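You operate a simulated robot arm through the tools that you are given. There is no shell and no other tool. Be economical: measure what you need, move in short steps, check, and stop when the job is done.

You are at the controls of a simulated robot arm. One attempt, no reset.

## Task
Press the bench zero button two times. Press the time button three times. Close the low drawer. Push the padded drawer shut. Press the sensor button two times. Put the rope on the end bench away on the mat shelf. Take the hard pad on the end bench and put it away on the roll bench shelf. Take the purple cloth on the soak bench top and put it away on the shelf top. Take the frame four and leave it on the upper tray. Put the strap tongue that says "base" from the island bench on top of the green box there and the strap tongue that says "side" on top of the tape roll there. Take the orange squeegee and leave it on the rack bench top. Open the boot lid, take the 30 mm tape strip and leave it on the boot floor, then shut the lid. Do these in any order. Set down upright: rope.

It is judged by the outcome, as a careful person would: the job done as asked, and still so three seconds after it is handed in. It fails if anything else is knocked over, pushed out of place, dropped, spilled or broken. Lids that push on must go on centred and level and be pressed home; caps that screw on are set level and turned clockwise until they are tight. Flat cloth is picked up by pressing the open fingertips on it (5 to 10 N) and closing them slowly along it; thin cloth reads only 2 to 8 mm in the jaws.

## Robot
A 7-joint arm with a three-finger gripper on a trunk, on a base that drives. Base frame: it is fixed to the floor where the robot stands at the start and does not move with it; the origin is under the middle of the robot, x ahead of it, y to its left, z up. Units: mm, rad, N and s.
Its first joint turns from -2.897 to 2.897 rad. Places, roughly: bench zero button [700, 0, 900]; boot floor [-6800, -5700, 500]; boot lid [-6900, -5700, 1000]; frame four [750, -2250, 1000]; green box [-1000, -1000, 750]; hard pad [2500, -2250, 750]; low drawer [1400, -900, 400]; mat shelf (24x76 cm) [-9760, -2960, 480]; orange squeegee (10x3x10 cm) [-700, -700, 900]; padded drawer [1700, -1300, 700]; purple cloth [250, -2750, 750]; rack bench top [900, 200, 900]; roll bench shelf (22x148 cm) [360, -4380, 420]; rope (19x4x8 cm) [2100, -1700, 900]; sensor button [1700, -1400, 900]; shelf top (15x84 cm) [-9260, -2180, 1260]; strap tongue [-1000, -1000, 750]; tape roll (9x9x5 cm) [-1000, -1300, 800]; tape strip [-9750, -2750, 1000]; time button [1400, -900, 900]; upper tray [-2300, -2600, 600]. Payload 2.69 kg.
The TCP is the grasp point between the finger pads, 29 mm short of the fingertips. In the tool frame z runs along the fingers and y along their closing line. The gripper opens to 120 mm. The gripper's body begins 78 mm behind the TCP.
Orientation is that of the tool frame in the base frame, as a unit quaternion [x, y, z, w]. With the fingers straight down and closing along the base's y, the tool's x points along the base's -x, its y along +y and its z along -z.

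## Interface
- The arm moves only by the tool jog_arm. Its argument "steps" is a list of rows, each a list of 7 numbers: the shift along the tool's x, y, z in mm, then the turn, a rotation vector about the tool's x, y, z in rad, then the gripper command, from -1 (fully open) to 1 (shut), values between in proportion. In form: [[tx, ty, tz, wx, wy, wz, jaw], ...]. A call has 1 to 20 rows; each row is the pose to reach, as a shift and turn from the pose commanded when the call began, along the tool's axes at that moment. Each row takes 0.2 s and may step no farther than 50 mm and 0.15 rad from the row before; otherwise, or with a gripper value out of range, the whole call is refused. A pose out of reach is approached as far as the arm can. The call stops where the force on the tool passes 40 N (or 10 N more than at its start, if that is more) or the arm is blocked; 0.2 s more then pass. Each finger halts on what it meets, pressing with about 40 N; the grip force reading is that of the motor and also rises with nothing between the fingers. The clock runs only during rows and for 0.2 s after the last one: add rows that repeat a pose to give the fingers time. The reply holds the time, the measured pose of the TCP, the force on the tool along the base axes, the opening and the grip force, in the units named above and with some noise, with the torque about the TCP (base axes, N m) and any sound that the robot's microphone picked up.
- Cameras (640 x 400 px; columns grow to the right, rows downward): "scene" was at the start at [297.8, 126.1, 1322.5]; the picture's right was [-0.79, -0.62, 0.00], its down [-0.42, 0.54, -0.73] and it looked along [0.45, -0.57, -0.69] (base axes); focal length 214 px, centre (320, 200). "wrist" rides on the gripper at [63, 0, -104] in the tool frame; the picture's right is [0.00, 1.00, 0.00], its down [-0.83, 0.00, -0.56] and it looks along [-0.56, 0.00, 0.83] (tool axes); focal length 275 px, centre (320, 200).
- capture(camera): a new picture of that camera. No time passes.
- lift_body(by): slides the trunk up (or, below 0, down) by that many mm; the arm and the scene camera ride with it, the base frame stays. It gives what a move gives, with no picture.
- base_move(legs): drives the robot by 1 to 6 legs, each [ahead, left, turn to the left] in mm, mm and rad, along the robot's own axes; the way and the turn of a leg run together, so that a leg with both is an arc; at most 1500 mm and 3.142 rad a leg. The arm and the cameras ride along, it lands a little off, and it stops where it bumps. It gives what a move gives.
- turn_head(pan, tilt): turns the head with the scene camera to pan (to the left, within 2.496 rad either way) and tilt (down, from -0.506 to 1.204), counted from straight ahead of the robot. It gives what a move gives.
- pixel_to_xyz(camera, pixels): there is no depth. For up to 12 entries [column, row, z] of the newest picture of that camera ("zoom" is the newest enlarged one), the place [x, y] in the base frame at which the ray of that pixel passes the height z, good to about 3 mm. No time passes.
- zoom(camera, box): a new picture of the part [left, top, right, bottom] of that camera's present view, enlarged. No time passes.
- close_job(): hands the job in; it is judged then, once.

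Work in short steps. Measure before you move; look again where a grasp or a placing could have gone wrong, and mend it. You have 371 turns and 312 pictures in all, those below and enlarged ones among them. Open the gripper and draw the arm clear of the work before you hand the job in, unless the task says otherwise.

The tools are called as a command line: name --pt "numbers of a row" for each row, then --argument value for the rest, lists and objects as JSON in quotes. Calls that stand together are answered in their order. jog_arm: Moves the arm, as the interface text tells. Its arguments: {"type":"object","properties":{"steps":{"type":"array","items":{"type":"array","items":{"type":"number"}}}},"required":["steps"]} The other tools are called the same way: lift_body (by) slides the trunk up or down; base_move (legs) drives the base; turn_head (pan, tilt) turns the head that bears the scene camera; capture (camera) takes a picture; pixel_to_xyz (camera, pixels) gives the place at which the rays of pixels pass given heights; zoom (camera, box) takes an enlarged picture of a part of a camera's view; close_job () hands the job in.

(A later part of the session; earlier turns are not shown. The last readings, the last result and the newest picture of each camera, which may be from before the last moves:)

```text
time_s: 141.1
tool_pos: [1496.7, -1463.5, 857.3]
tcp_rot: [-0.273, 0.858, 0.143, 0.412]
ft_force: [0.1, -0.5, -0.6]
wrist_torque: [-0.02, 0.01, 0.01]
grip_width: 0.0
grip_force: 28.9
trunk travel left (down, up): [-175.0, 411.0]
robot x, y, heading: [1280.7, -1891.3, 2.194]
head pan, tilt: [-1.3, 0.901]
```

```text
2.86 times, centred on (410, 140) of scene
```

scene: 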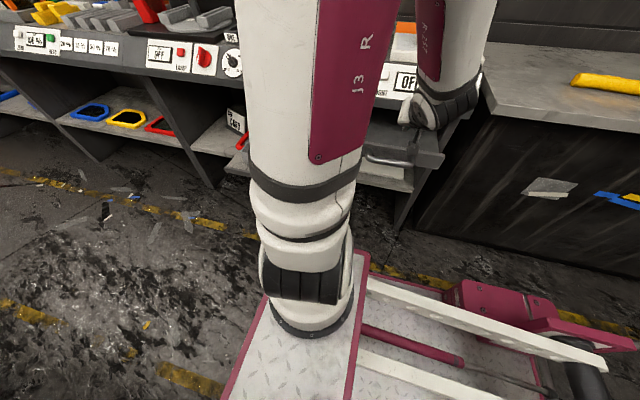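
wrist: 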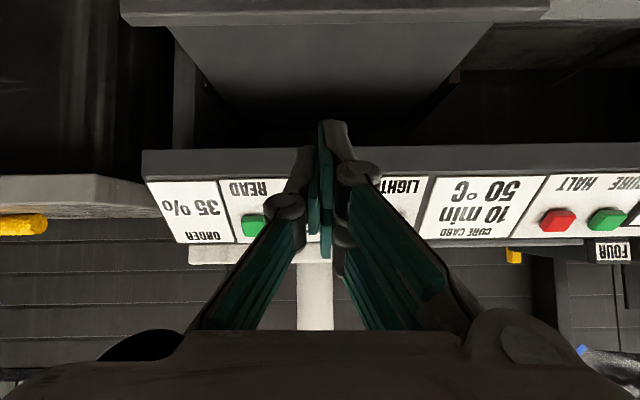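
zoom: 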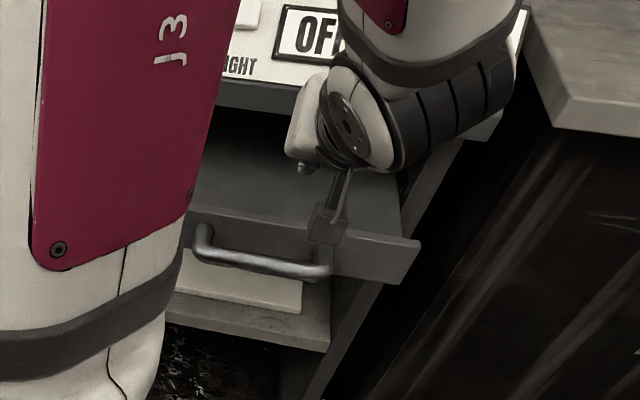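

The drawer front sits ~506 mm from the arm axis, too near for this pose. I move 150 mm away from the bench and lower the trunk to bring the tip level with the drawer front.

base_move --legs '[[0, 150, 0]]'

lift_body --by -150

capture --camera "wrist"

capture --camera "scene"

```text
time_s: 142.4
tool_pos: [1372.6, -1553.2, 859.1]
tcp_rot: [-0.273, 0.858, 0.142, 0.411]
ft_force: [0.1, -0.9, 0.5]
wrist_torque: [0.0, -0.01, 0.0]
grip_width: 0.0
grip_force: 28.5
trunk travel left (down, up): [-175.0, 411.0]
robot x, y, heading: [1159.3, -1986.2, 2.194]
head pan, tilt: [-1.3, 0.901]
```

```text
time_s: 144.2
tool_pos: [1372.8, -1553.8, 708.6]
tcp_rot: [-0.271, 0.858, 0.142, 0.413]
ft_force: [0.0, -0.7, -0.2]
wrist_torque: [0.0, -0.01, -0.03]
grip_width: 0.0
grip_force: 28.6
trunk travel left (down, up): [-25.0, 561.0]
robot x, y, heading: [1154.9, -1983.2, 2.203]
head pan, tilt: [-1.3, 0.901]
```

```text
240 pictures are left
```

wrist: 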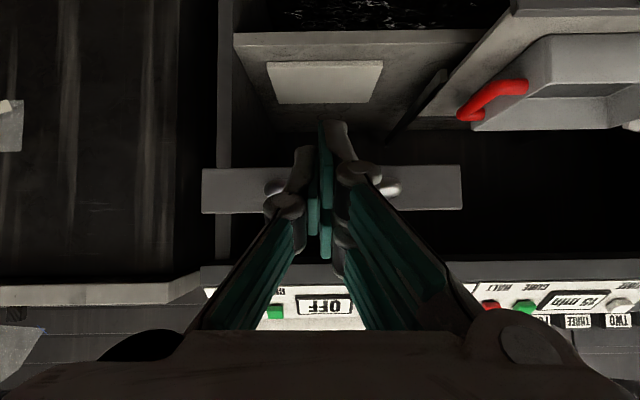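

```text
239 pictures are left
```

scene: 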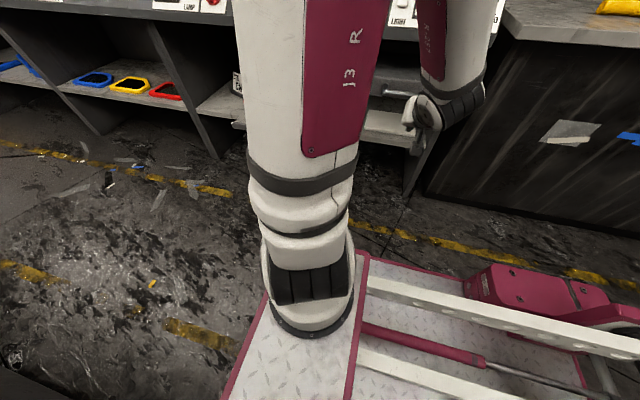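

The drawer front panel is at z≈652–713, its handle spanning cols 270–400; I'll push on the bare panel to the right of the handle (y +135). I approach level, stopping just short.

jog_arm --pt "0 45 0 0 0 0 1" --pt "0 90 0 0 0 0 1" --pt "0 135 0 0 0 0 1" --pt "-21 135 29 0 0 0 1" --pt "-42 135 58 0 0 0 1" --pt "-64 135 88 0 0 0 1" --pt "-85 135 117 0 0 0 1" --pt "-106 135 146 0 0 0 1"

capture --camera "wrist"

capture --camera "scene"

```text
time_s: 146.0
tool_pos: [1443.2, -1336.3, 703.9]
tcp_rot: [-0.273, 0.858, 0.142, 0.412]
ft_force: [0.3, 0.3, 0.4]
wrist_torque: [0.0, 0.0, 0.0]
grip_width: 0.0
grip_force: 28.8
out of reach, approached as far as the arm can: row 2, 3
trunk travel left (down, up): [-25.0, 561.0]
robot x, y, heading: [1158.3, -1980.7, 2.198]
head pan, tilt: [-1.3, 0.901]
```

```text
238 pictures are left
```

wrist: 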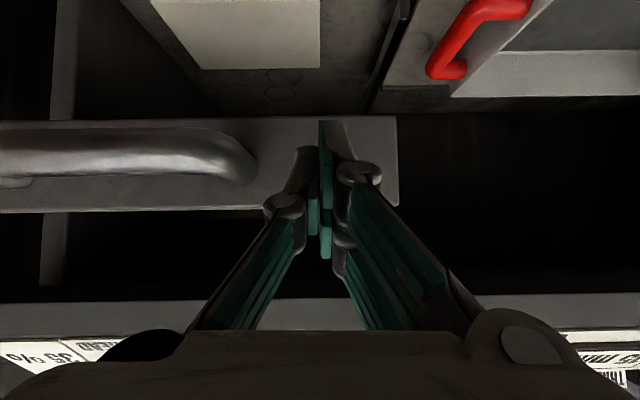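

```text
237 pictures are left
```

scene: 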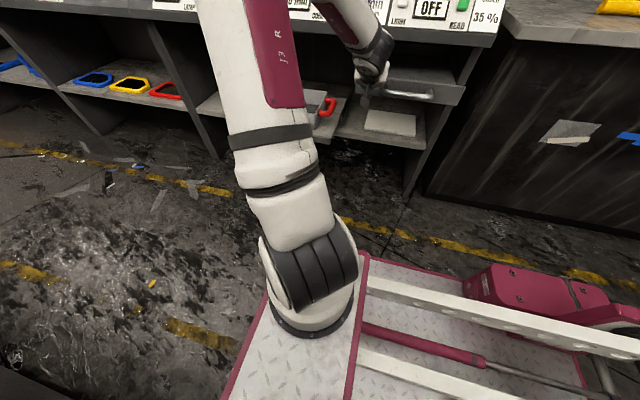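

The tip faces the bare panel just right of the handle. I push forward in 15 mm rows and watch for the stop.

jog_arm --pt "-9.3 0 11.8 0 0 0 1" --pt "-18.6 0 23.5 0 0 0 1" --pt "-27.9 0 35.3 0 0 0 1" --pt "-37.2 0 47.1 0 0 0 1" --pt "-46.5 0 58.9 0 0 0 1" --pt "-55.8 0 70.6 0 0 0 1" --pt "-65.1 0 82.4 0 0 0 1" --pt "-74.4 0 94.2 0 0 0 1" --pt "-83.7 0 106 0 0 0 1" --pt "-93 0 117.8 0 0 0 1"

capture --camera "scene"

capture --camera "wrist"

```text
time_s: 148.2
tool_pos: [1562.1, -1250.3, 704.3]
tcp_rot: [-0.273, 0.858, 0.143, 0.411]
ft_force: [-1.2, -1.1, 0.8]
wrist_torque: [0.03, -0.01, 0.04]
grip_width: 0.0
grip_force: 28.9
trunk travel left (down, up): [-25.0, 561.0]
robot x, y, heading: [1154.6, -1981.7, 2.198]
head pan, tilt: [-1.3, 0.901]
```

```text
236 pictures are left
```

scene: 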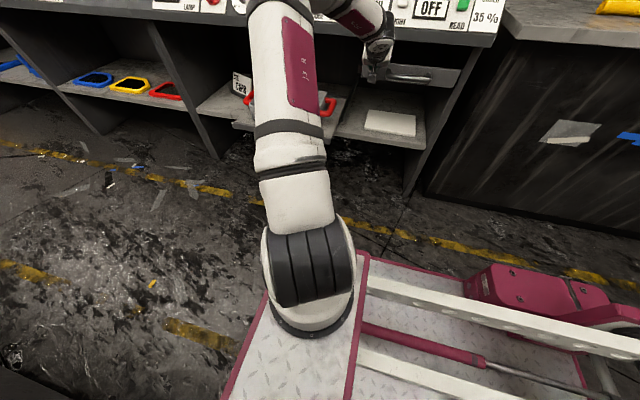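

```text
235 pictures are left
```

wrist: 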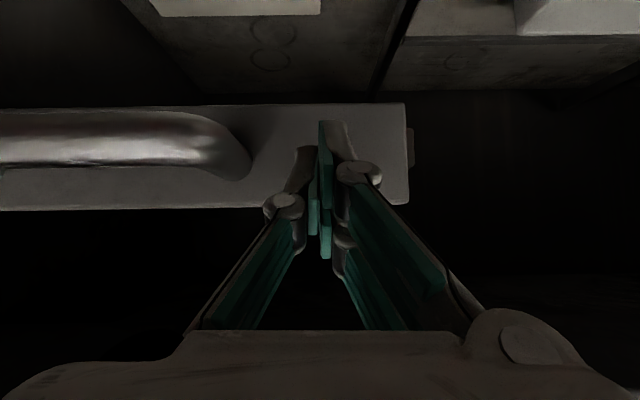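

Light force (drawer sliding). I zoom to see whether the front is already flush with the bench legs.

zoom --camera "scene" --box '[330, 10, 490, 150]'

```text
2.86 times, centred on (410, 80) of scene
```

zoom: 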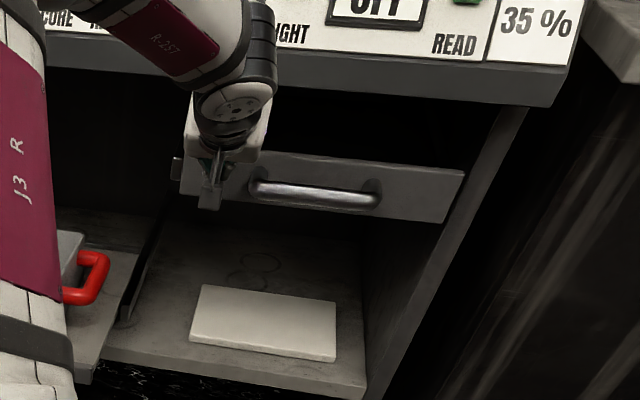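

The front is now between the legs with no stop felt yet; I push on in 10 mm rows.

jog_arm --pt "-6.2 0 7.8 0 0 0 1" --pt "-12.4 0 15.7 0 0 0 1" --pt "-18.6 0 23.5 0 0 0 1" --pt "-24.8 0 31.4 0 0 0 1" --pt "-31 0 39.2 0 0 0 1" --pt "-37.2 0 47.1 0 0 0 1"

zoom --camera "scene" --box '[330, 10, 490, 150]'

```text
time_s: 149.0
tool_pos: [1581.8, -1237.4, 704.3]
tcp_rot: [-0.275, 0.858, 0.143, 0.409]
ft_force: [-19.9, -12.1, 9.3]
wrist_torque: [0.24, -0.23, 0.14]
grip_width: 0.0
grip_force: 28.7
trunk travel left (down, up): [-25.0, 561.0]
robot x, y, heading: [1157.9, -1984.5, 2.198]
head pan, tilt: [-1.3, 0.901]
stopped in row 4: the force on the tool passed its limit at 67 N (the readings are from after the stop); the commanded pose is now the measured one
```

```text
2.86 times, centred on (410, 80) of scene
```

zoom: 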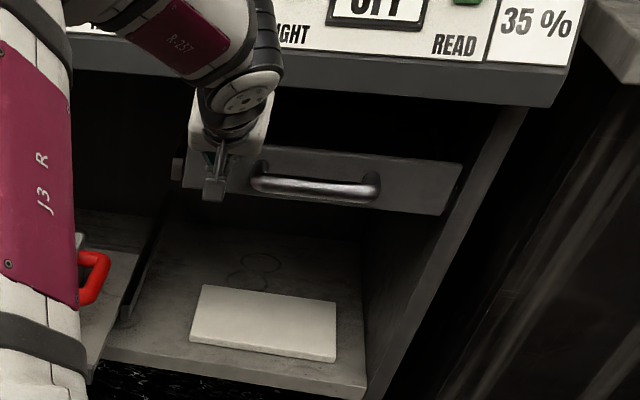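

A hard stop at full travel: the padded drawer is shut. I retreat 200 mm and check it stays.

jog_arm --pt "25 0 -31.5 0 0 0 1" --pt "50 0 -63 0 0 0 1" --pt "75 0 -94.5 0 0 0 1" --pt "100 0 -126 0 0 0 1" --pt "124 0 -157 0 0 0 1" --pt "142 0 -181 0 0 0 1"

zoom --camera "scene" --box '[310, 0, 490, 150]'

capture --camera "wrist"

```text
time_s: 150.4
tool_pos: [1396.3, -1371.0, 703.5]
tcp_rot: [-0.275, 0.859, 0.142, 0.408]
ft_force: [0.7, 0.6, 0.5]
wrist_torque: [-0.03, 0.03, 0.02]
grip_width: 0.1
grip_force: 28.8
trunk travel left (down, up): [-25.0, 561.0]
robot x, y, heading: [1157.0, -1981.7, 2.199]
head pan, tilt: [-1.3, 0.901]
```

```text
2.67 times, centred on (400, 75) of scene
```

zoom: 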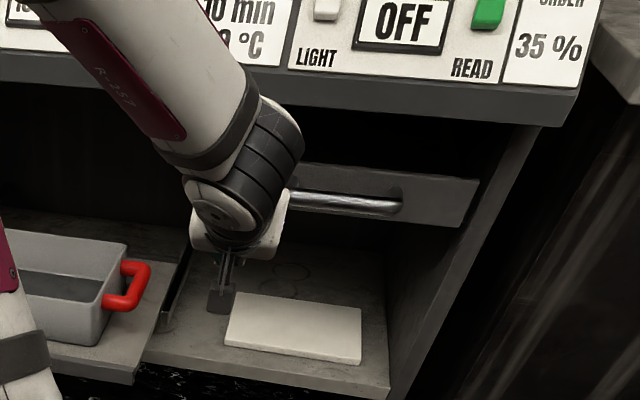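

```text
231 pictures are left
```

wrist: 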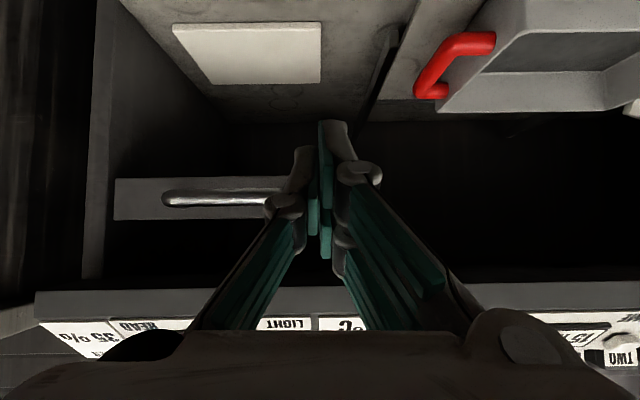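

Padded drawer is shut. I drive 350 mm ahead to face the low drawer and look.

base_move --legs '[[350, 0, 0]]'

turn_head --pan -0.9 --tilt 0.9

capture --camera "scene"

capture --camera "wrist"

```text
time_s: 152.7
tool_pos: [1187.8, -1082.0, 703.8]
tcp_rot: [-0.275, 0.859, 0.142, 0.408]
ft_force: [-0.6, 0.5, 0.2]
wrist_torque: [0.0, -0.01, -0.02]
grip_width: 0.0
grip_force: 28.5
trunk travel left (down, up): [-25.0, 561.0]
robot x, y, heading: [943.0, -1692.9, 2.197]
head pan, tilt: [-1.3, 0.901]
```

```text
time_s: 153.6
tool_pos: [1186.9, -1082.1, 703.3]
tcp_rot: [-0.274, 0.859, 0.142, 0.409]
ft_force: [0.2, -0.6, -0.3]
wrist_torque: [0.0, -0.02, -0.03]
grip_width: 0.2
grip_force: 28.0
trunk travel left (down, up): [-25.0, 561.0]
robot x, y, heading: [946.4, -1691.1, 2.197]
head pan, tilt: [-0.901, 0.901]
```

```text
230 pictures are left
```

scene: 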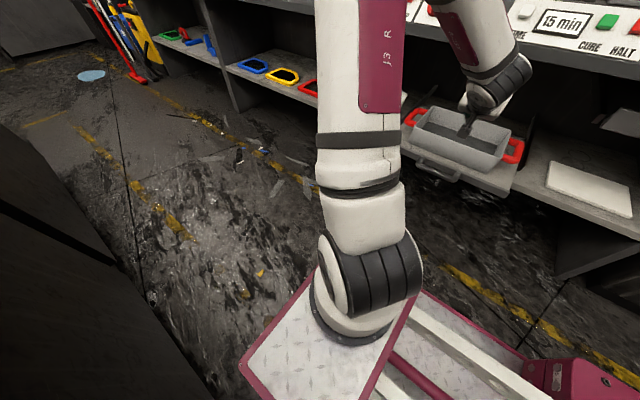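

```text
229 pictures are left
```

wrist: 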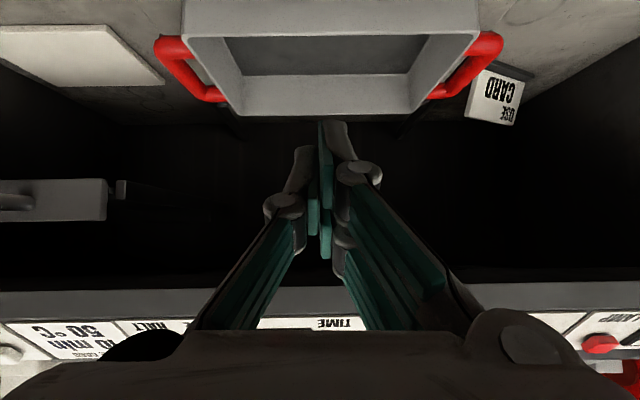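

The tray is centred on the tool. I zoom on the drawer front and handle to get their position.

zoom --camera "scene" --box '[390, 90, 540, 210]'

pixel_to_xyz --camera "zoom" --pixels '[[70, 262, 420], [70, 262, 380], [500, 330, 420], [500, 330, 380], [190, 355, 380], [190, 355, 340]]'

```text
3.33 times, centred on (465, 150) of scene
```

zoom: 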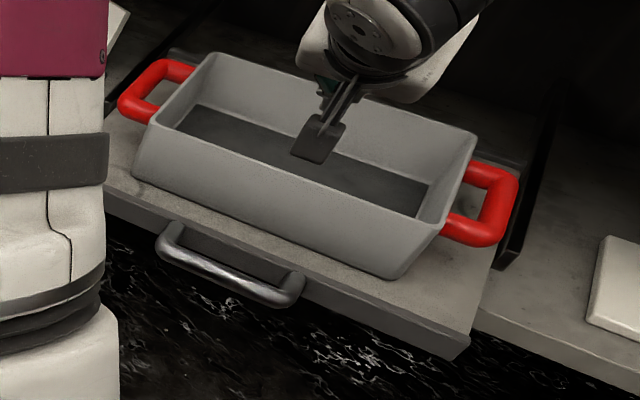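

```text
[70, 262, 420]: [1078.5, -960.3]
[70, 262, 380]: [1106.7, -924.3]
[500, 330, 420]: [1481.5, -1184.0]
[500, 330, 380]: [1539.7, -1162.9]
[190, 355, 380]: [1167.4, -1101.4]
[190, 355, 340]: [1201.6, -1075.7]
```

I query the handle bar's centre and drawer front top edge at several heights.

pixel_to_xyz --camera "zoom" --pixels '[[228, 275, 420], [228, 275, 380], [228, 275, 340], [290, 265, 420], [290, 265, 400], [290, 265, 380], [473, 335, 400], [105, 197, 400], [485, 303, 400]]'

pixel_to_xyz --camera "wrist" --pixels '[[330, 5, 500], [330, 5, 450], [330, 113, 500], [330, 113, 480]]'

```text
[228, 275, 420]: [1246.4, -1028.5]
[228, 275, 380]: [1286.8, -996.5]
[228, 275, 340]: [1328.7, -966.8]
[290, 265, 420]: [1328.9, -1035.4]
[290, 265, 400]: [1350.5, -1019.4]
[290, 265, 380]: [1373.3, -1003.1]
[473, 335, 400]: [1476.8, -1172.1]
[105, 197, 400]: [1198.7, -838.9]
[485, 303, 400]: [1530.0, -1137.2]
```

```text
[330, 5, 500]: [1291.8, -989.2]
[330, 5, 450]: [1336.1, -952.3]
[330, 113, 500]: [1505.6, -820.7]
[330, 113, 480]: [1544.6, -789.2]
```

Handle is at ≈ (1240,-1033,425), drawer front ~660 mm from the arm axis. I drop the trunk the last 25 mm and lower the tool in front of the drawer, offset 110 mm to clear the handle.

lift_body --by -24

jog_arm --pt "0 -38 0 0 0 0 1" --pt "0 -76 0 0 0 0 1" --pt "0 -113 0 0 0 0 1" --pt "31 -113 25 0 0 0 1" --pt "62 -113 49 0 0 0 1" --pt "93 -113 74 0 0 0 1" --pt "124 -113 98 0 0 0 1" --pt "155 -113 123 0 0 0 1" --pt "187 -113 148 0 0 0 1"

capture --camera "wrist"

zoom --camera "scene" --box '[390, 90, 540, 210]'

```text
time_s: 154.3
tool_pos: [1188.0, -1082.4, 678.4]
tcp_rot: [-0.274, 0.858, 0.143, 0.409]
ft_force: [0.2, 0.4, -0.5]
wrist_torque: [0.0, 0.02, 0.01]
grip_width: 0.0
grip_force: 29.0
trunk travel left (down, up): [-1.0, 585.0]
robot x, y, heading: [945.9, -1691.5, 2.2]
head pan, tilt: [-0.901, 0.901]
```

```text
time_s: 156.3
tool_pos: [1250.8, -1170.8, 437.1]
tcp_rot: [-0.274, 0.858, 0.142, 0.41]
ft_force: [-1.3, 0.9, 0.1]
wrist_torque: [0.01, 0.0, 0.01]
grip_width: 0.3
grip_force: 28.2
trunk travel left (down, up): [-1.0, 585.0]
robot x, y, heading: [948.6, -1688.6, 2.201]
head pan, tilt: [-0.901, 0.901]
```

```text
227 pictures are left
```

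wrist: 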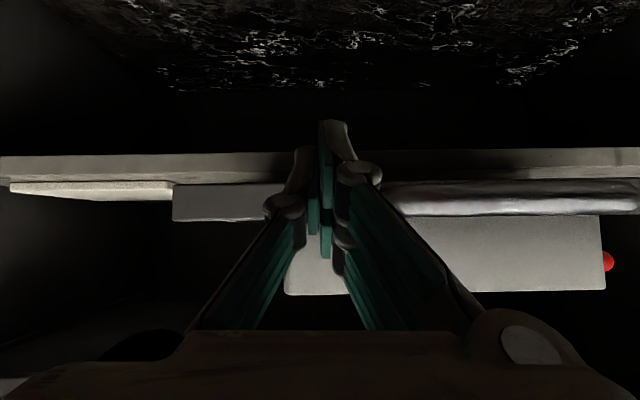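

```text
3.33 times, centred on (465, 150) of scene
```

zoom: 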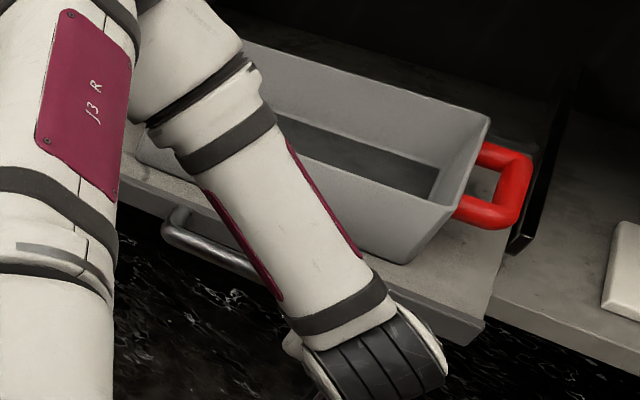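

The drawer front is at z≈421–452 with the handle to the right of the tip. I raise 16 mm and push forward in small rows until it stops.

jog_arm --pt "-12.6 0 -9.9 0 0 0 1" --pt "-34 0 17.5 0 0 0 1" --pt "-56 0 45 0 0 0 1" --pt "-63.4 0 54.4 0 0 0 1" --pt "-70.8 0 63.8 0 0 0 1" --pt "-78.2 0 73.2 0 0 0 1" --pt "-85.6 0 82.6 0 0 0 1" --pt "-93 0 92 0 0 0 1" --pt "-100.4 0 101.4 0 0 0 1" --pt "-107.8 0 110.8 0 0 0 1"

capture --camera "wrist"

zoom --camera "scene" --box '[390, 70, 560, 210]'

```text
time_s: 158.5
tool_pos: [1373.1, -1079.8, 452.6]
tcp_rot: [-0.274, 0.859, 0.142, 0.409]
ft_force: [-1.6, -1.2, 1.5]
wrist_torque: [0.02, -0.02, 0.04]
grip_width: 0.4
grip_force: 28.0
trunk travel left (down, up): [-1.0, 585.0]
robot x, y, heading: [946.7, -1689.2, 2.2]
head pan, tilt: [-0.901, 0.901]
```

```text
225 pictures are left
```

wrist: 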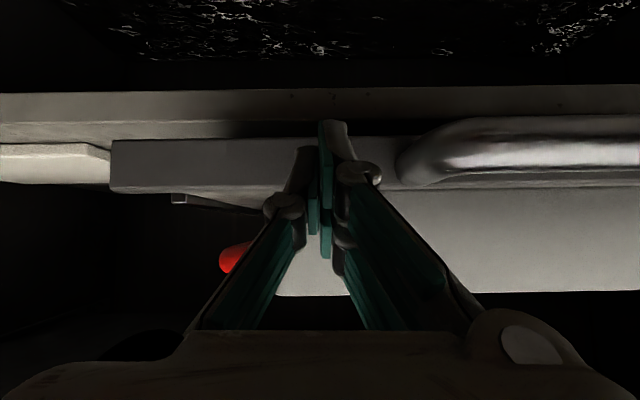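

```text
2.86 times, centred on (475, 140) of scene
```

zoom: 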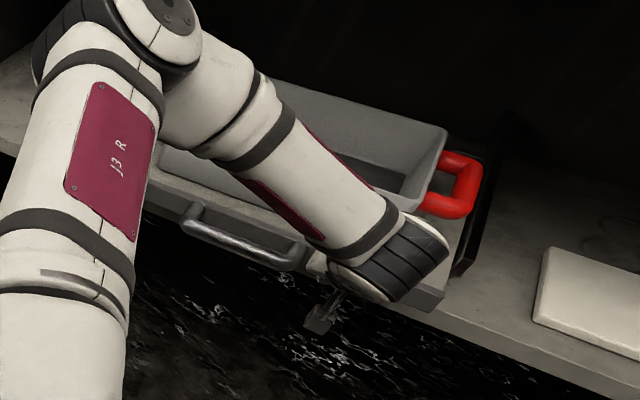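

Sliding with light force. I keep pushing in 12 mm rows.

jog_arm --pt "-7.4 0 9.4 0 0 0 1" --pt "-14.8 0 18.8 0 0 0 1" --pt "-22.2 0 28.2 0 0 0 1" --pt "-29.6 0 37.6 0 0 0 1" --pt "-37 0 47 0 0 0 1" --pt "-44.4 0 56.4 0 0 0 1" --pt "-51.8 0 65.8 0 0 0 1" --pt "-59.2 0 75.2 0 0 0 1"

zoom --camera "scene" --box '[390, 70, 560, 210]'

```text
time_s: 160.1
tool_pos: [1438.1, -1033.7, 452.9]
tcp_rot: [-0.276, 0.859, 0.142, 0.407]
ft_force: [-18.9, -8.5, 12.2]
wrist_torque: [0.21, -0.22, 0.19]
grip_width: 0.0
grip_force: 28.0
trunk travel left (down, up): [-1.0, 585.0]
robot x, y, heading: [944.4, -1690.7, 2.205]
head pan, tilt: [-0.901, 0.901]
stopped in row 8: the force on the tool passed its limit at 75 N (the readings are from after the stop); the commanded pose is now the measured one
```

```text
2.86 times, centred on (475, 140) of scene
```

zoom: 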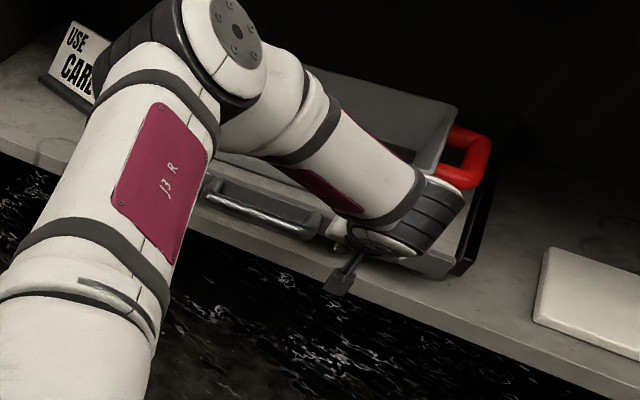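

The drawer hit its stop: closed. I retreat and raise the trunk.

jog_arm --pt "25 0 -31.5 0 0 0 1" --pt "50 0 -63 0 0 0 1" --pt "75 0 -94.5 0 0 0 1" --pt "100 0 -126 0 0 0 1" --pt "124 0 -157 0 0 0 1" --pt "149 0 -189 0 0 0 1"

lift_body --by 325

capture --camera "scene"

```text
time_s: 161.5
tool_pos: [1244.4, -1175.5, 454.6]
tcp_rot: [-0.276, 0.859, 0.142, 0.406]
ft_force: [0.4, 0.4, -0.5]
wrist_torque: [-0.01, 0.01, 0.01]
grip_width: 0.0
grip_force: 28.7
trunk travel left (down, up): [-1.0, 585.0]
robot x, y, heading: [950.4, -1695.2, 2.201]
head pan, tilt: [-0.901, 0.901]
```

```text
time_s: 164.7
tool_pos: [1246.3, -1174.5, 779.9]
tcp_rot: [-0.276, 0.86, 0.142, 0.406]
ft_force: [0.4, 0.8, -0.2]
wrist_torque: [0.02, 0.01, 0.0]
grip_width: 0.0
grip_force: 28.6
trunk travel left (down, up): [-326.0, 260.0]
robot x, y, heading: [952.1, -1691.8, 2.203]
head pan, tilt: [-0.901, 0.901]
```

```text
222 pictures are left
```

scene: 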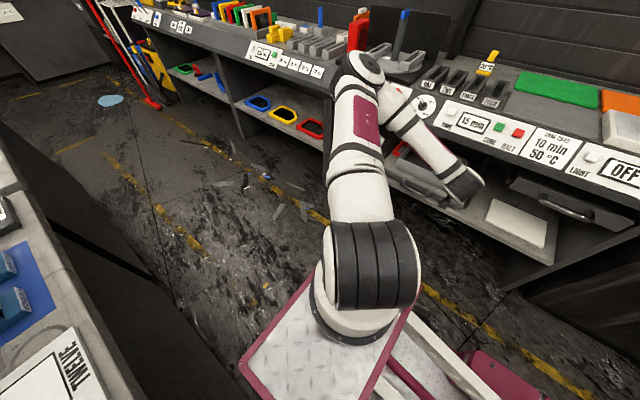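

Both drawers are shut. Next the rope on the end bench: I lift the trunk, untilt the tool, and drive back 900 mm along the bench.

lift_body --by 200

jog_arm --pt "0 0 -20 0 0.13 0 1" --pt "0 0 -40 0 0.26 0 1" --pt "0 0 -60 0 0.39 0 0.5" --pt "0 0 -80 0 0.52 0 0" --pt "0 0 -100 0 0.65 0 -0.5" --pt "0 0 -120 0 0.78 0 -1" --pt "0 0 -120 0 0.9 0 -1"

base_move --legs '[[-850, 0, 0], [0, -150, 0]]'

turn_head --pan -1.6 --tilt 0.6

capture --camera "scene"

capture --camera "wrist"

```text
time_s: 166.9
tool_pos: [1246.1, -1174.9, 978.9]
tcp_rot: [-0.276, 0.859, 0.142, 0.407]
ft_force: [0.3, 0.2, 0.1]
wrist_torque: [0.01, 0.02, -0.02]
grip_width: 0.1
grip_force: 28.2
trunk travel left (down, up): [-526.0, 60.0]
robot x, y, heading: [948.8, -1692.9, 2.198]
head pan, tilt: [-0.901, 0.901]
```

```text
time_s: 168.5
tool_pos: [1170.6, -1231.6, 1054.1]
tcp_rot: [-0.31, 0.951, 0.007, -0.008]
ft_force: [-0.3, 0.7, -0.4]
wrist_torque: [0.0, -0.03, 0.0]
grip_width: 120.0
grip_force: 0.1
trunk travel left (down, up): [-526.0, 60.0]
robot x, y, heading: [945.1, -1690.7, 2.198]
head pan, tilt: [-0.901, 0.901]
```

```text
time_s: 173.9
tool_pos: [1788.4, -1824.4, 1055.1]
tcp_rot: [-0.312, 0.95, 0.008, -0.008]
ft_force: [-0.5, 0.6, 0.7]
wrist_torque: [0.02, -0.01, -0.02]
grip_width: 120.1
grip_force: 0.0
trunk travel left (down, up): [-526.0, 60.0]
robot x, y, heading: [1564.0, -2289.4, 2.2]
head pan, tilt: [-0.901, 0.901]
```

```text
time_s: 175.0
tool_pos: [1788.3, -1823.0, 1055.0]
tcp_rot: [-0.312, 0.95, 0.008, -0.008]
ft_force: [0.4, -0.5, -0.3]
wrist_torque: [0.04, 0.02, 0.0]
grip_width: 120.0
grip_force: 0.1
trunk travel left (down, up): [-526.0, 60.0]
robot x, y, heading: [1563.0, -2286.5, 2.198]
head pan, tilt: [-1.6, 0.6]
```

```text
221 pictures are left
```

scene: 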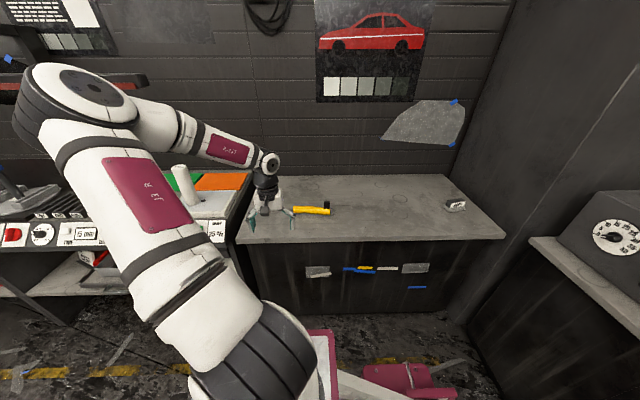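

```text
220 pictures are left
```

wrist: 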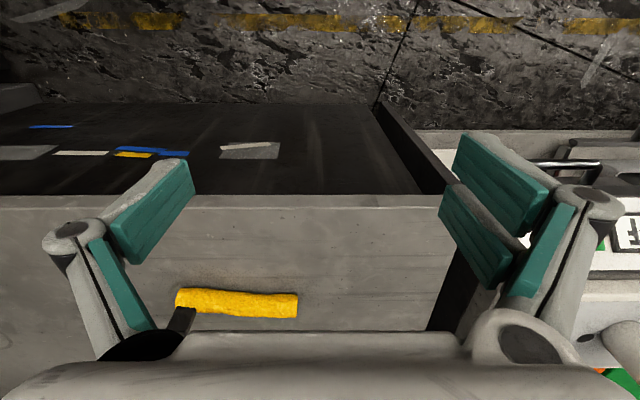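

The yellow item and a small grey item lie on the end bench. I zoom in on both and measure.

zoom --camera "scene" --box '[250, 180, 490, 250]'

pixel_to_xyz --camera "scene" --pixels '[[455, 208, 880], [312, 211, 890], [330, 208, 880], [505, 237, 880], [237, 243, 880]]'

pixel_to_xyz --camera "wrist" --pixels '[[236, 303, 890], [180, 300, 890], [297, 306, 890], [190, 320, 900]]'

```text
2.67 times, centred on (370, 215) of scene
```

zoom: 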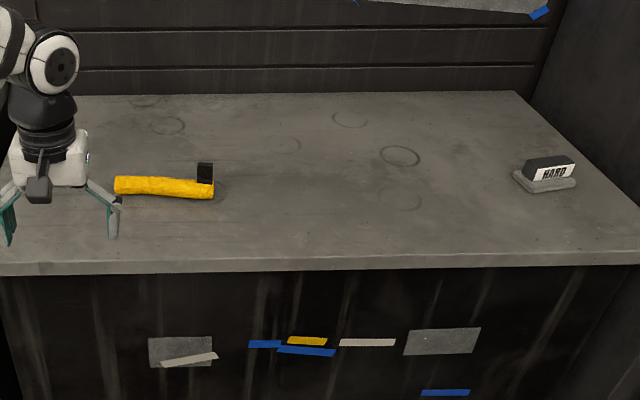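

```text
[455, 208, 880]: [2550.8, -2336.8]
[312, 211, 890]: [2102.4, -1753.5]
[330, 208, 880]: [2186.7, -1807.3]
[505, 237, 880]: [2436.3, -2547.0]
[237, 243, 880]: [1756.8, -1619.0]
```

```text
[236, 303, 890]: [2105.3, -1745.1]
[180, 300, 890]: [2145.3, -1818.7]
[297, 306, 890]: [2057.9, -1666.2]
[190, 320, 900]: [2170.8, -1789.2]
```

The grey item reads "HARD" at (2551,-2337): the hard pad. It's only reachable facing the bench, so I go to the wide end area and turn to face it.

base_move --legs '[[-170, 110, 0], [0, 0, -1.575]]'

capture --camera "scene"

```text
time_s: 180.4
tool_pos: [2036.7, -2708.8, 1054.5]
tcp_rot: [0.449, 0.894, 0.011, 0.0]
ft_force: [0.9, 0.2, 0.1]
wrist_torque: [0.01, -0.02, -0.04]
grip_width: 119.8
grip_force: 0.0
trunk travel left (down, up): [-526.0, 60.0]
robot x, y, heading: [1572.8, -2488.8, 0.637]
head pan, tilt: [-1.6, 0.6]
```

```text
218 pictures are left
```

scene: 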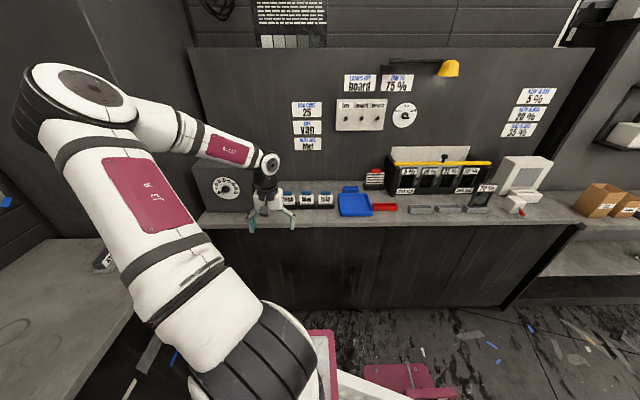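

Now facing the bench. I swing the arm left about its axis to point toward the pad.

jog_arm --pt "-3.6 43.3 0 0 0 -0.095 -1" --pt "-3.1 86.7 0 0 0 -0.19 -1" --pt "1.5 129.8 0 0 0 -0.285 -1" --pt "10.2 172.3 0 0 0 -0.38 -1" --pt "22.8 213.8 0 0 0 -0.475 -1" --pt "39.4 253.8 0 0 0 -0.57 -1" --pt "59.7 292.2 0 0 0 -0.665 -1" --pt "83.6 328.5 0 0 0 -0.76 -1" --pt "110.7 362.3 0 0 0 -0.855 -1" --pt "140.9 393.5 0 0 0 -0.95 -1"

base_move --legs '[[35, -140, 0]]'

turn_head --pan -0.7 --tilt 0.6

capture --camera "scene"

capture --camera "wrist"

```text
time_s: 182.6
tool_pos: [2266.2, -2363.8, 1065.9]
tcp_rot: [-0.01, 1.0, 0.01, 0.005]
ft_force: [0.4, 0.0, -0.9]
wrist_torque: [0.04, 0.02, 0.01]
grip_width: 120.0
grip_force: 0.0
trunk travel left (down, up): [-526.0, 60.0]
robot x, y, heading: [1573.6, -2489.2, 0.641]
head pan, tilt: [-1.6, 0.6]
```

```text
time_s: 183.9
tool_pos: [2378.8, -2454.5, 1065.1]
tcp_rot: [-0.009, 1.0, 0.01, 0.005]
ft_force: [-0.3, -0.3, -0.1]
wrist_torque: [0.01, 0.02, -0.02]
grip_width: 119.9
grip_force: 0.1
trunk travel left (down, up): [-526.0, 60.0]
robot x, y, heading: [1686.6, -2578.7, 0.638]
head pan, tilt: [-1.6, 0.6]
```

```text
time_s: 185.1
tool_pos: [2377.4, -2454.5, 1064.7]
tcp_rot: [-0.01, 1.0, 0.009, 0.005]
ft_force: [-0.2, -0.3, -0.2]
wrist_torque: [0.01, -0.01, -0.05]
grip_width: 120.2
grip_force: 0.1
trunk travel left (down, up): [-526.0, 60.0]
robot x, y, heading: [1684.0, -2579.7, 0.64]
head pan, tilt: [-0.7, 0.6]
```

```text
217 pictures are left
```

scene: 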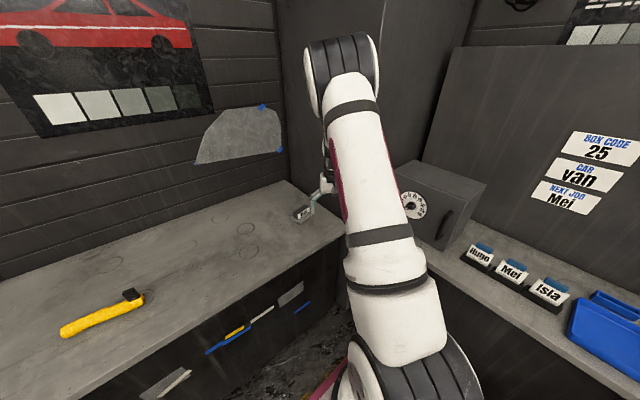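

```text
216 pictures are left
```

wrist: 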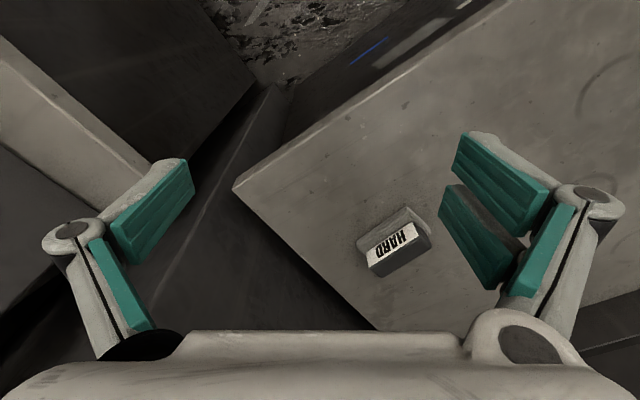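

I zoom on the HARD pad from the wrist to see how it is built.

zoom --camera "wrist" --box '[330, 180, 470, 290]'

zoom --camera "scene" --box '[270, 180, 350, 240]'

pixel_to_xyz --camera "wrist" --pixels '[[395, 230, 880], [400, 250, 920], [400, 250, 910], [357, 238, 880], [430, 233, 880], [405, 207, 880]]'

```text
3.64 times, centred on (400, 235) of wrist
```

zoom: 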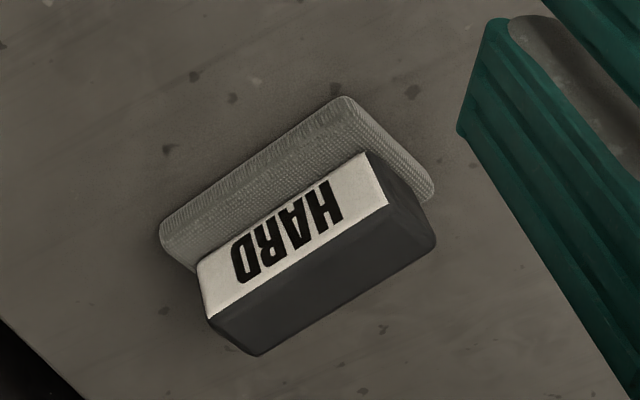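

```text
6.67 times, centred on (310, 210) of scene
```

zoom: 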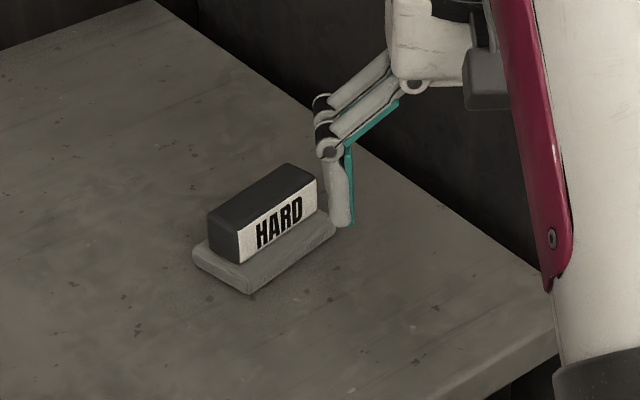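

```text
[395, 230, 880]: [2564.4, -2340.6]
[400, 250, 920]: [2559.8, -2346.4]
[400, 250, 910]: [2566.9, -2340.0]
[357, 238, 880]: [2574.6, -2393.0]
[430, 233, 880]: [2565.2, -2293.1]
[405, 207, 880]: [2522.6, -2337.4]
```

The dark grip runs along the bench direction. I triangulate its top-face centre: wrist (403,260), scene (301.3,210).

pixel_to_xyz --camera "wrist" --pixels '[[403, 260, 940], [403, 260, 920], [403, 260, 900]]'

pixel_to_xyz --camera "scene" --pixels '[[301.3, 210, 940], [301.3, 210, 920], [301.3, 210, 900]]'

```text
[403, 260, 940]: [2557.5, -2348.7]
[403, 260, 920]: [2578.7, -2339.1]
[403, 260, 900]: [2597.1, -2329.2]
```

```text
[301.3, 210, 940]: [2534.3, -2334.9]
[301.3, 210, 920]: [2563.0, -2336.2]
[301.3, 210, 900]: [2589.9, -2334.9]
```

Pad centre ≈ (2575,-2337), grip top ≈ z 915. I hover above it with the jaws turned to close across the grip.

jog_arm --pt "-28 16 8 0 0 0.138 -1" --pt "-57 32 17 0 0 0.276 -1" --pt "-85 48 25 0 0 0.414 -1" --pt "-114 65 34 0 0 0.552 -1" --pt "-142 81 42 0 0 0.69 -1" --pt "-171 97 51 0 0 0.828 -1" --pt "-199 113 59 0 0 0.966 -1" --pt "-199 113 59 0 0 0.966 -1"

capture --camera "wrist"

```text
time_s: 186.9
tool_pos: [2554.1, -2341.0, 1011.7]
tcp_rot: [0.457, 0.889, 0.01, 0.0]
ft_force: [0.0, -0.4, -0.1]
wrist_torque: [0.01, -0.02, 0.01]
grip_width: 119.8
grip_force: 0.0
out of reach, approached as far as the arm can: row 7, 8
trunk travel left (down, up): [-526.0, 60.0]
robot x, y, heading: [1686.9, -2577.9, 0.639]
head pan, tilt: [-0.7, 0.6]
```

```text
213 pictures are left
```

wrist: 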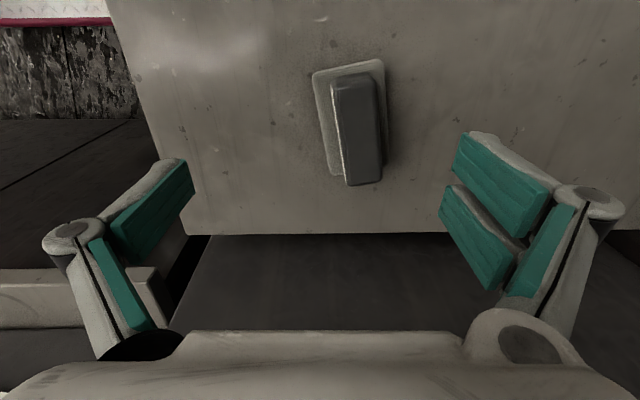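

The grip is ~27 mm in +y and 9 mm forward, and turned ~10°. I lower the trunk 60 mm for reach and centre on it.

lift_body --by -60

jog_arm --pt "-4 14 0 0 0 -0.08 -1" --pt "-9 27 0 0 0 -0.17 -1" --pt "-9 27 0 0 0 -0.17 -1"

capture --camera "wrist"

```text
time_s: 187.9
tool_pos: [2552.6, -2339.0, 951.1]
tcp_rot: [0.456, 0.89, 0.011, 0.0]
ft_force: [0.5, -0.3, 0.7]
wrist_torque: [-0.02, 0.02, -0.04]
grip_width: 120.0
grip_force: 0.1
trunk travel left (down, up): [-466.0, 120.0]
robot x, y, heading: [1684.7, -2578.0, 0.637]
head pan, tilt: [-0.7, 0.6]
```

```text
time_s: 188.7
tool_pos: [2578.4, -2332.5, 950.3]
tcp_rot: [0.379, 0.925, 0.011, 0.0]
ft_force: [0.9, 0.1, -0.6]
wrist_torque: [-0.02, 0.04, 0.02]
grip_width: 120.2
grip_force: 0.0
trunk travel left (down, up): [-466.0, 120.0]
robot x, y, heading: [1684.6, -2576.2, 0.637]
head pan, tilt: [-0.7, 0.6]
```

```text
212 pictures are left
```

wrist: 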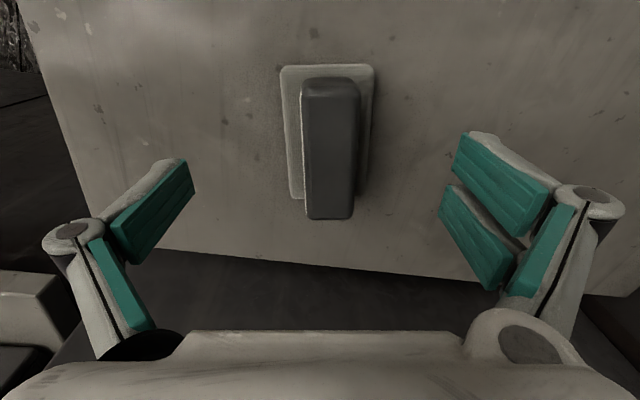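

Centred and aligned. I descend 25 mm and close on the grip.

jog_arm --pt "0 6 10 0 0 0 -1" --pt "0 6 20 0 0 0 -1" --pt "0 6 25 0 0 0 -1" --pt "0 6 25 0 0 0 0" --pt "0 6 25 0 0 0 1" --pt "0 6 25 0 0 0 1" --pt "0 6 25 0 0 0 1"

capture --camera "wrist"

```text
time_s: 190.3
tool_pos: [2584.4, -2326.0, 925.6]
tcp_rot: [0.378, 0.926, 0.011, 0.001]
ft_force: [0.0, 1.3, 0.8]
wrist_torque: [-0.02, -0.07, 0.08]
grip_width: 33.5
grip_force: 40.2
trunk travel left (down, up): [-466.0, 120.0]
robot x, y, heading: [1687.7, -2579.1, 0.636]
head pan, tilt: [-0.7, 0.6]
```

```text
211 pictures are left
```

wrist: 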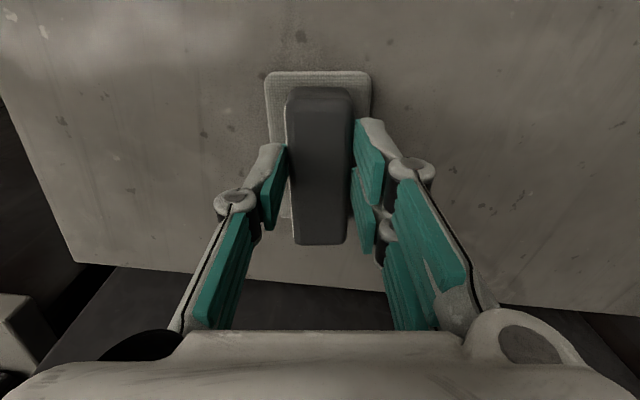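

Gripped at 33.5 mm. I lift it and look toward the roll bench.

jog_arm --pt "0 0 -30 0 0 0 1" --pt "0 0 -70 0 0 0 1" --pt "10 -30 -100 0 0 0 1" --pt "20 -70 -120 0 0 0 1" --pt "30 -110 -130 0 0 0 1"

turn_head --pan -2.1 --tilt 0.4

capture --camera "scene"

capture --camera "wrist"

```text
time_s: 191.5
tool_pos: [2484.5, -2387.2, 1052.5]
tcp_rot: [0.378, 0.926, 0.011, 0.001]
ft_force: [0.7, -0.5, -1.7]
wrist_torque: [-0.03, 0.04, 0.03]
grip_width: 33.5
grip_force: 39.7
trunk travel left (down, up): [-466.0, 120.0]
robot x, y, heading: [1684.9, -2581.5, 0.637]
head pan, tilt: [-0.7, 0.6]
```

```text
time_s: 193.1
tool_pos: [2483.5, -2386.8, 1052.6]
tcp_rot: [0.379, 0.925, 0.012, 0.0]
ft_force: [0.6, -0.1, -1.1]
wrist_torque: [0.02, 0.02, 0.02]
grip_width: 33.2
grip_force: 40.5
trunk travel left (down, up): [-466.0, 120.0]
robot x, y, heading: [1687.2, -2577.5, 0.64]
head pan, tilt: [-2.1, 0.4]
```

```text
210 pictures are left
```

scene: 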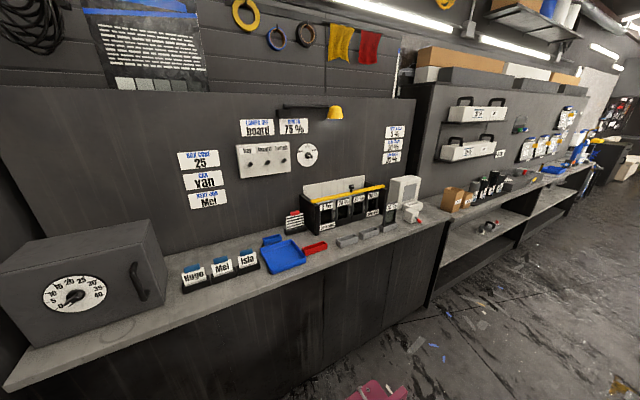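

```text
209 pictures are left
```

wrist: 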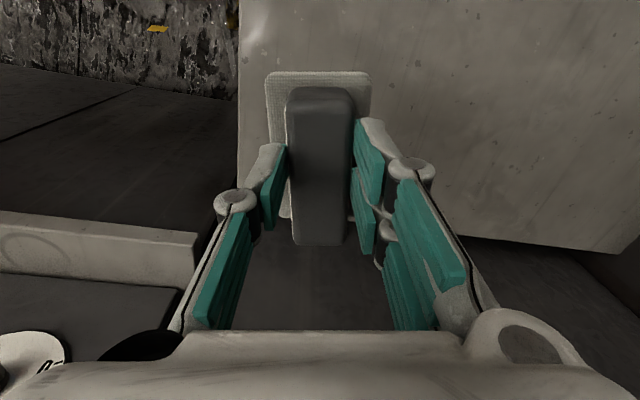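

I check where the shelf seen at (500,225)–(480,245) lies.

pixel_to_xyz --camera "scene" --pixels '[[490, 228, 420], [455, 260, 420], [545, 205, 420], [590, 170, 880], [440, 235, 880], [440, 300, 0], [560, 210, 420]]'

zoom --camera "scene" --box '[400, 110, 640, 310]'

```text
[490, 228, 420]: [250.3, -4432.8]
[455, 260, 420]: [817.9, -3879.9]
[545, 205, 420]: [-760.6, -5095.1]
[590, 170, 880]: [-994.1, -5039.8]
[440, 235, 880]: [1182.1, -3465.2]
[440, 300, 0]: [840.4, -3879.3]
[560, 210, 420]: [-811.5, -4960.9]
```

```text
2.00 times, centred on (520, 210) of scene
```

zoom: 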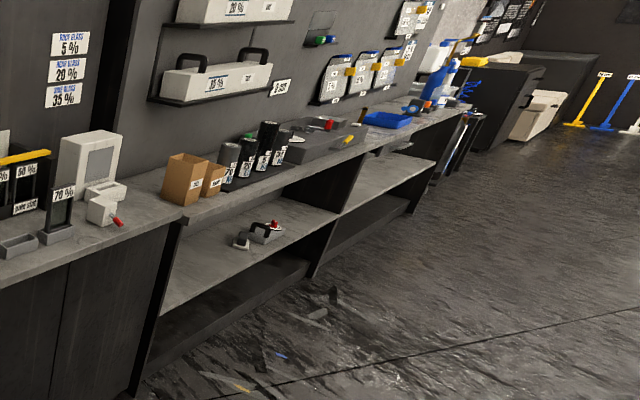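

That shelf (with a suction cup on it, ≈(250,-4430)) is the roll bench shelf, under a counter, so I need a tilted tool there while the pad stays level. I set the pad back down here and will regrasp it with the tool pitched.

jog_arm --pt "0 0 40 0 0 0 1" --pt "0 0 80 0 0 0 1" --pt "0 0 110 0 0 0 1" --pt "0 0 120 0 0 0 1" --pt "0 0 124 0 0 0 1"

jog_arm --pt "0 0 2 0 0 0 1" --pt "0 0 4 0 0 0 1"

```text
time_s: 194.3
tool_pos: [2486.5, -2384.7, 929.6]
tcp_rot: [0.378, 0.926, 0.011, 0.001]
ft_force: [0.2, -0.6, -1.3]
wrist_torque: [0.01, 0.02, 0.01]
grip_width: 33.2
grip_force: 40.3
trunk travel left (down, up): [-466.0, 120.0]
robot x, y, heading: [1687.1, -2580.2, 0.642]
head pan, tilt: [-2.1, 0.4]
```

```text
time_s: 194.9
tool_pos: [2485.2, -2384.3, 925.4]
tcp_rot: [0.378, 0.926, 0.012, 0.001]
ft_force: [0.7, -0.2, -0.6]
wrist_torque: [0.03, 0.0, -0.01]
grip_width: 33.4
grip_force: 40.4
trunk travel left (down, up): [-466.0, 120.0]
robot x, y, heading: [1685.2, -2579.8, 0.64]
head pan, tilt: [-2.1, 0.4]
```

Nearly in contact; I lower 1.5 mm more, release, rise and pitch the tool 0.7 rad forward.

jog_arm --pt "0 0 1.5 0 0 0 1" --pt "0 0 1.5 0 0 0 0" --pt "0 0 1.5 0 0 0 -0.6" --pt "0 0 1.5 0 0 0 -0.6" --pt "0 0 -25 0 0 0 -0.6" --pt "0 0 -70 0 0 0 -0.6" --pt "5 0 -70 0 -0.14 0 -0.6" --pt "9 0 -70 0 -0.28 0 -0.6" --pt "12 0 -70 0 -0.42 0 -0.6" --pt "12 0 -70 0 -0.56 0 -0.6" --pt "12 0 -70 0 -0.7 0 -0.6" --pt "12 0 -70 0 -0.7 0 -0.6"

capture --camera "wrist"

```text
time_s: 197.5
tool_pos: [2476.1, -2374.7, 995.8]
tcp_rot: [0.36, 0.869, -0.119, 0.318]
ft_force: [-0.2, 1.0, 0.2]
wrist_torque: [0.0, 0.01, -0.04]
grip_width: 96.0
grip_force: 0.0
trunk travel left (down, up): [-466.0, 120.0]
robot x, y, heading: [1682.3, -2579.1, 0.634]
head pan, tilt: [-2.1, 0.4]
```

```text
207 pictures are left
```

wrist: 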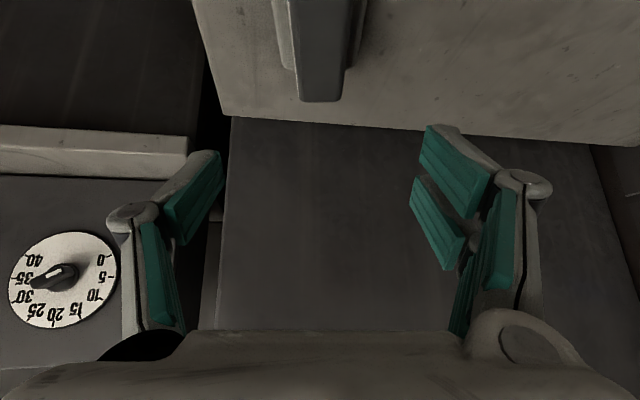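

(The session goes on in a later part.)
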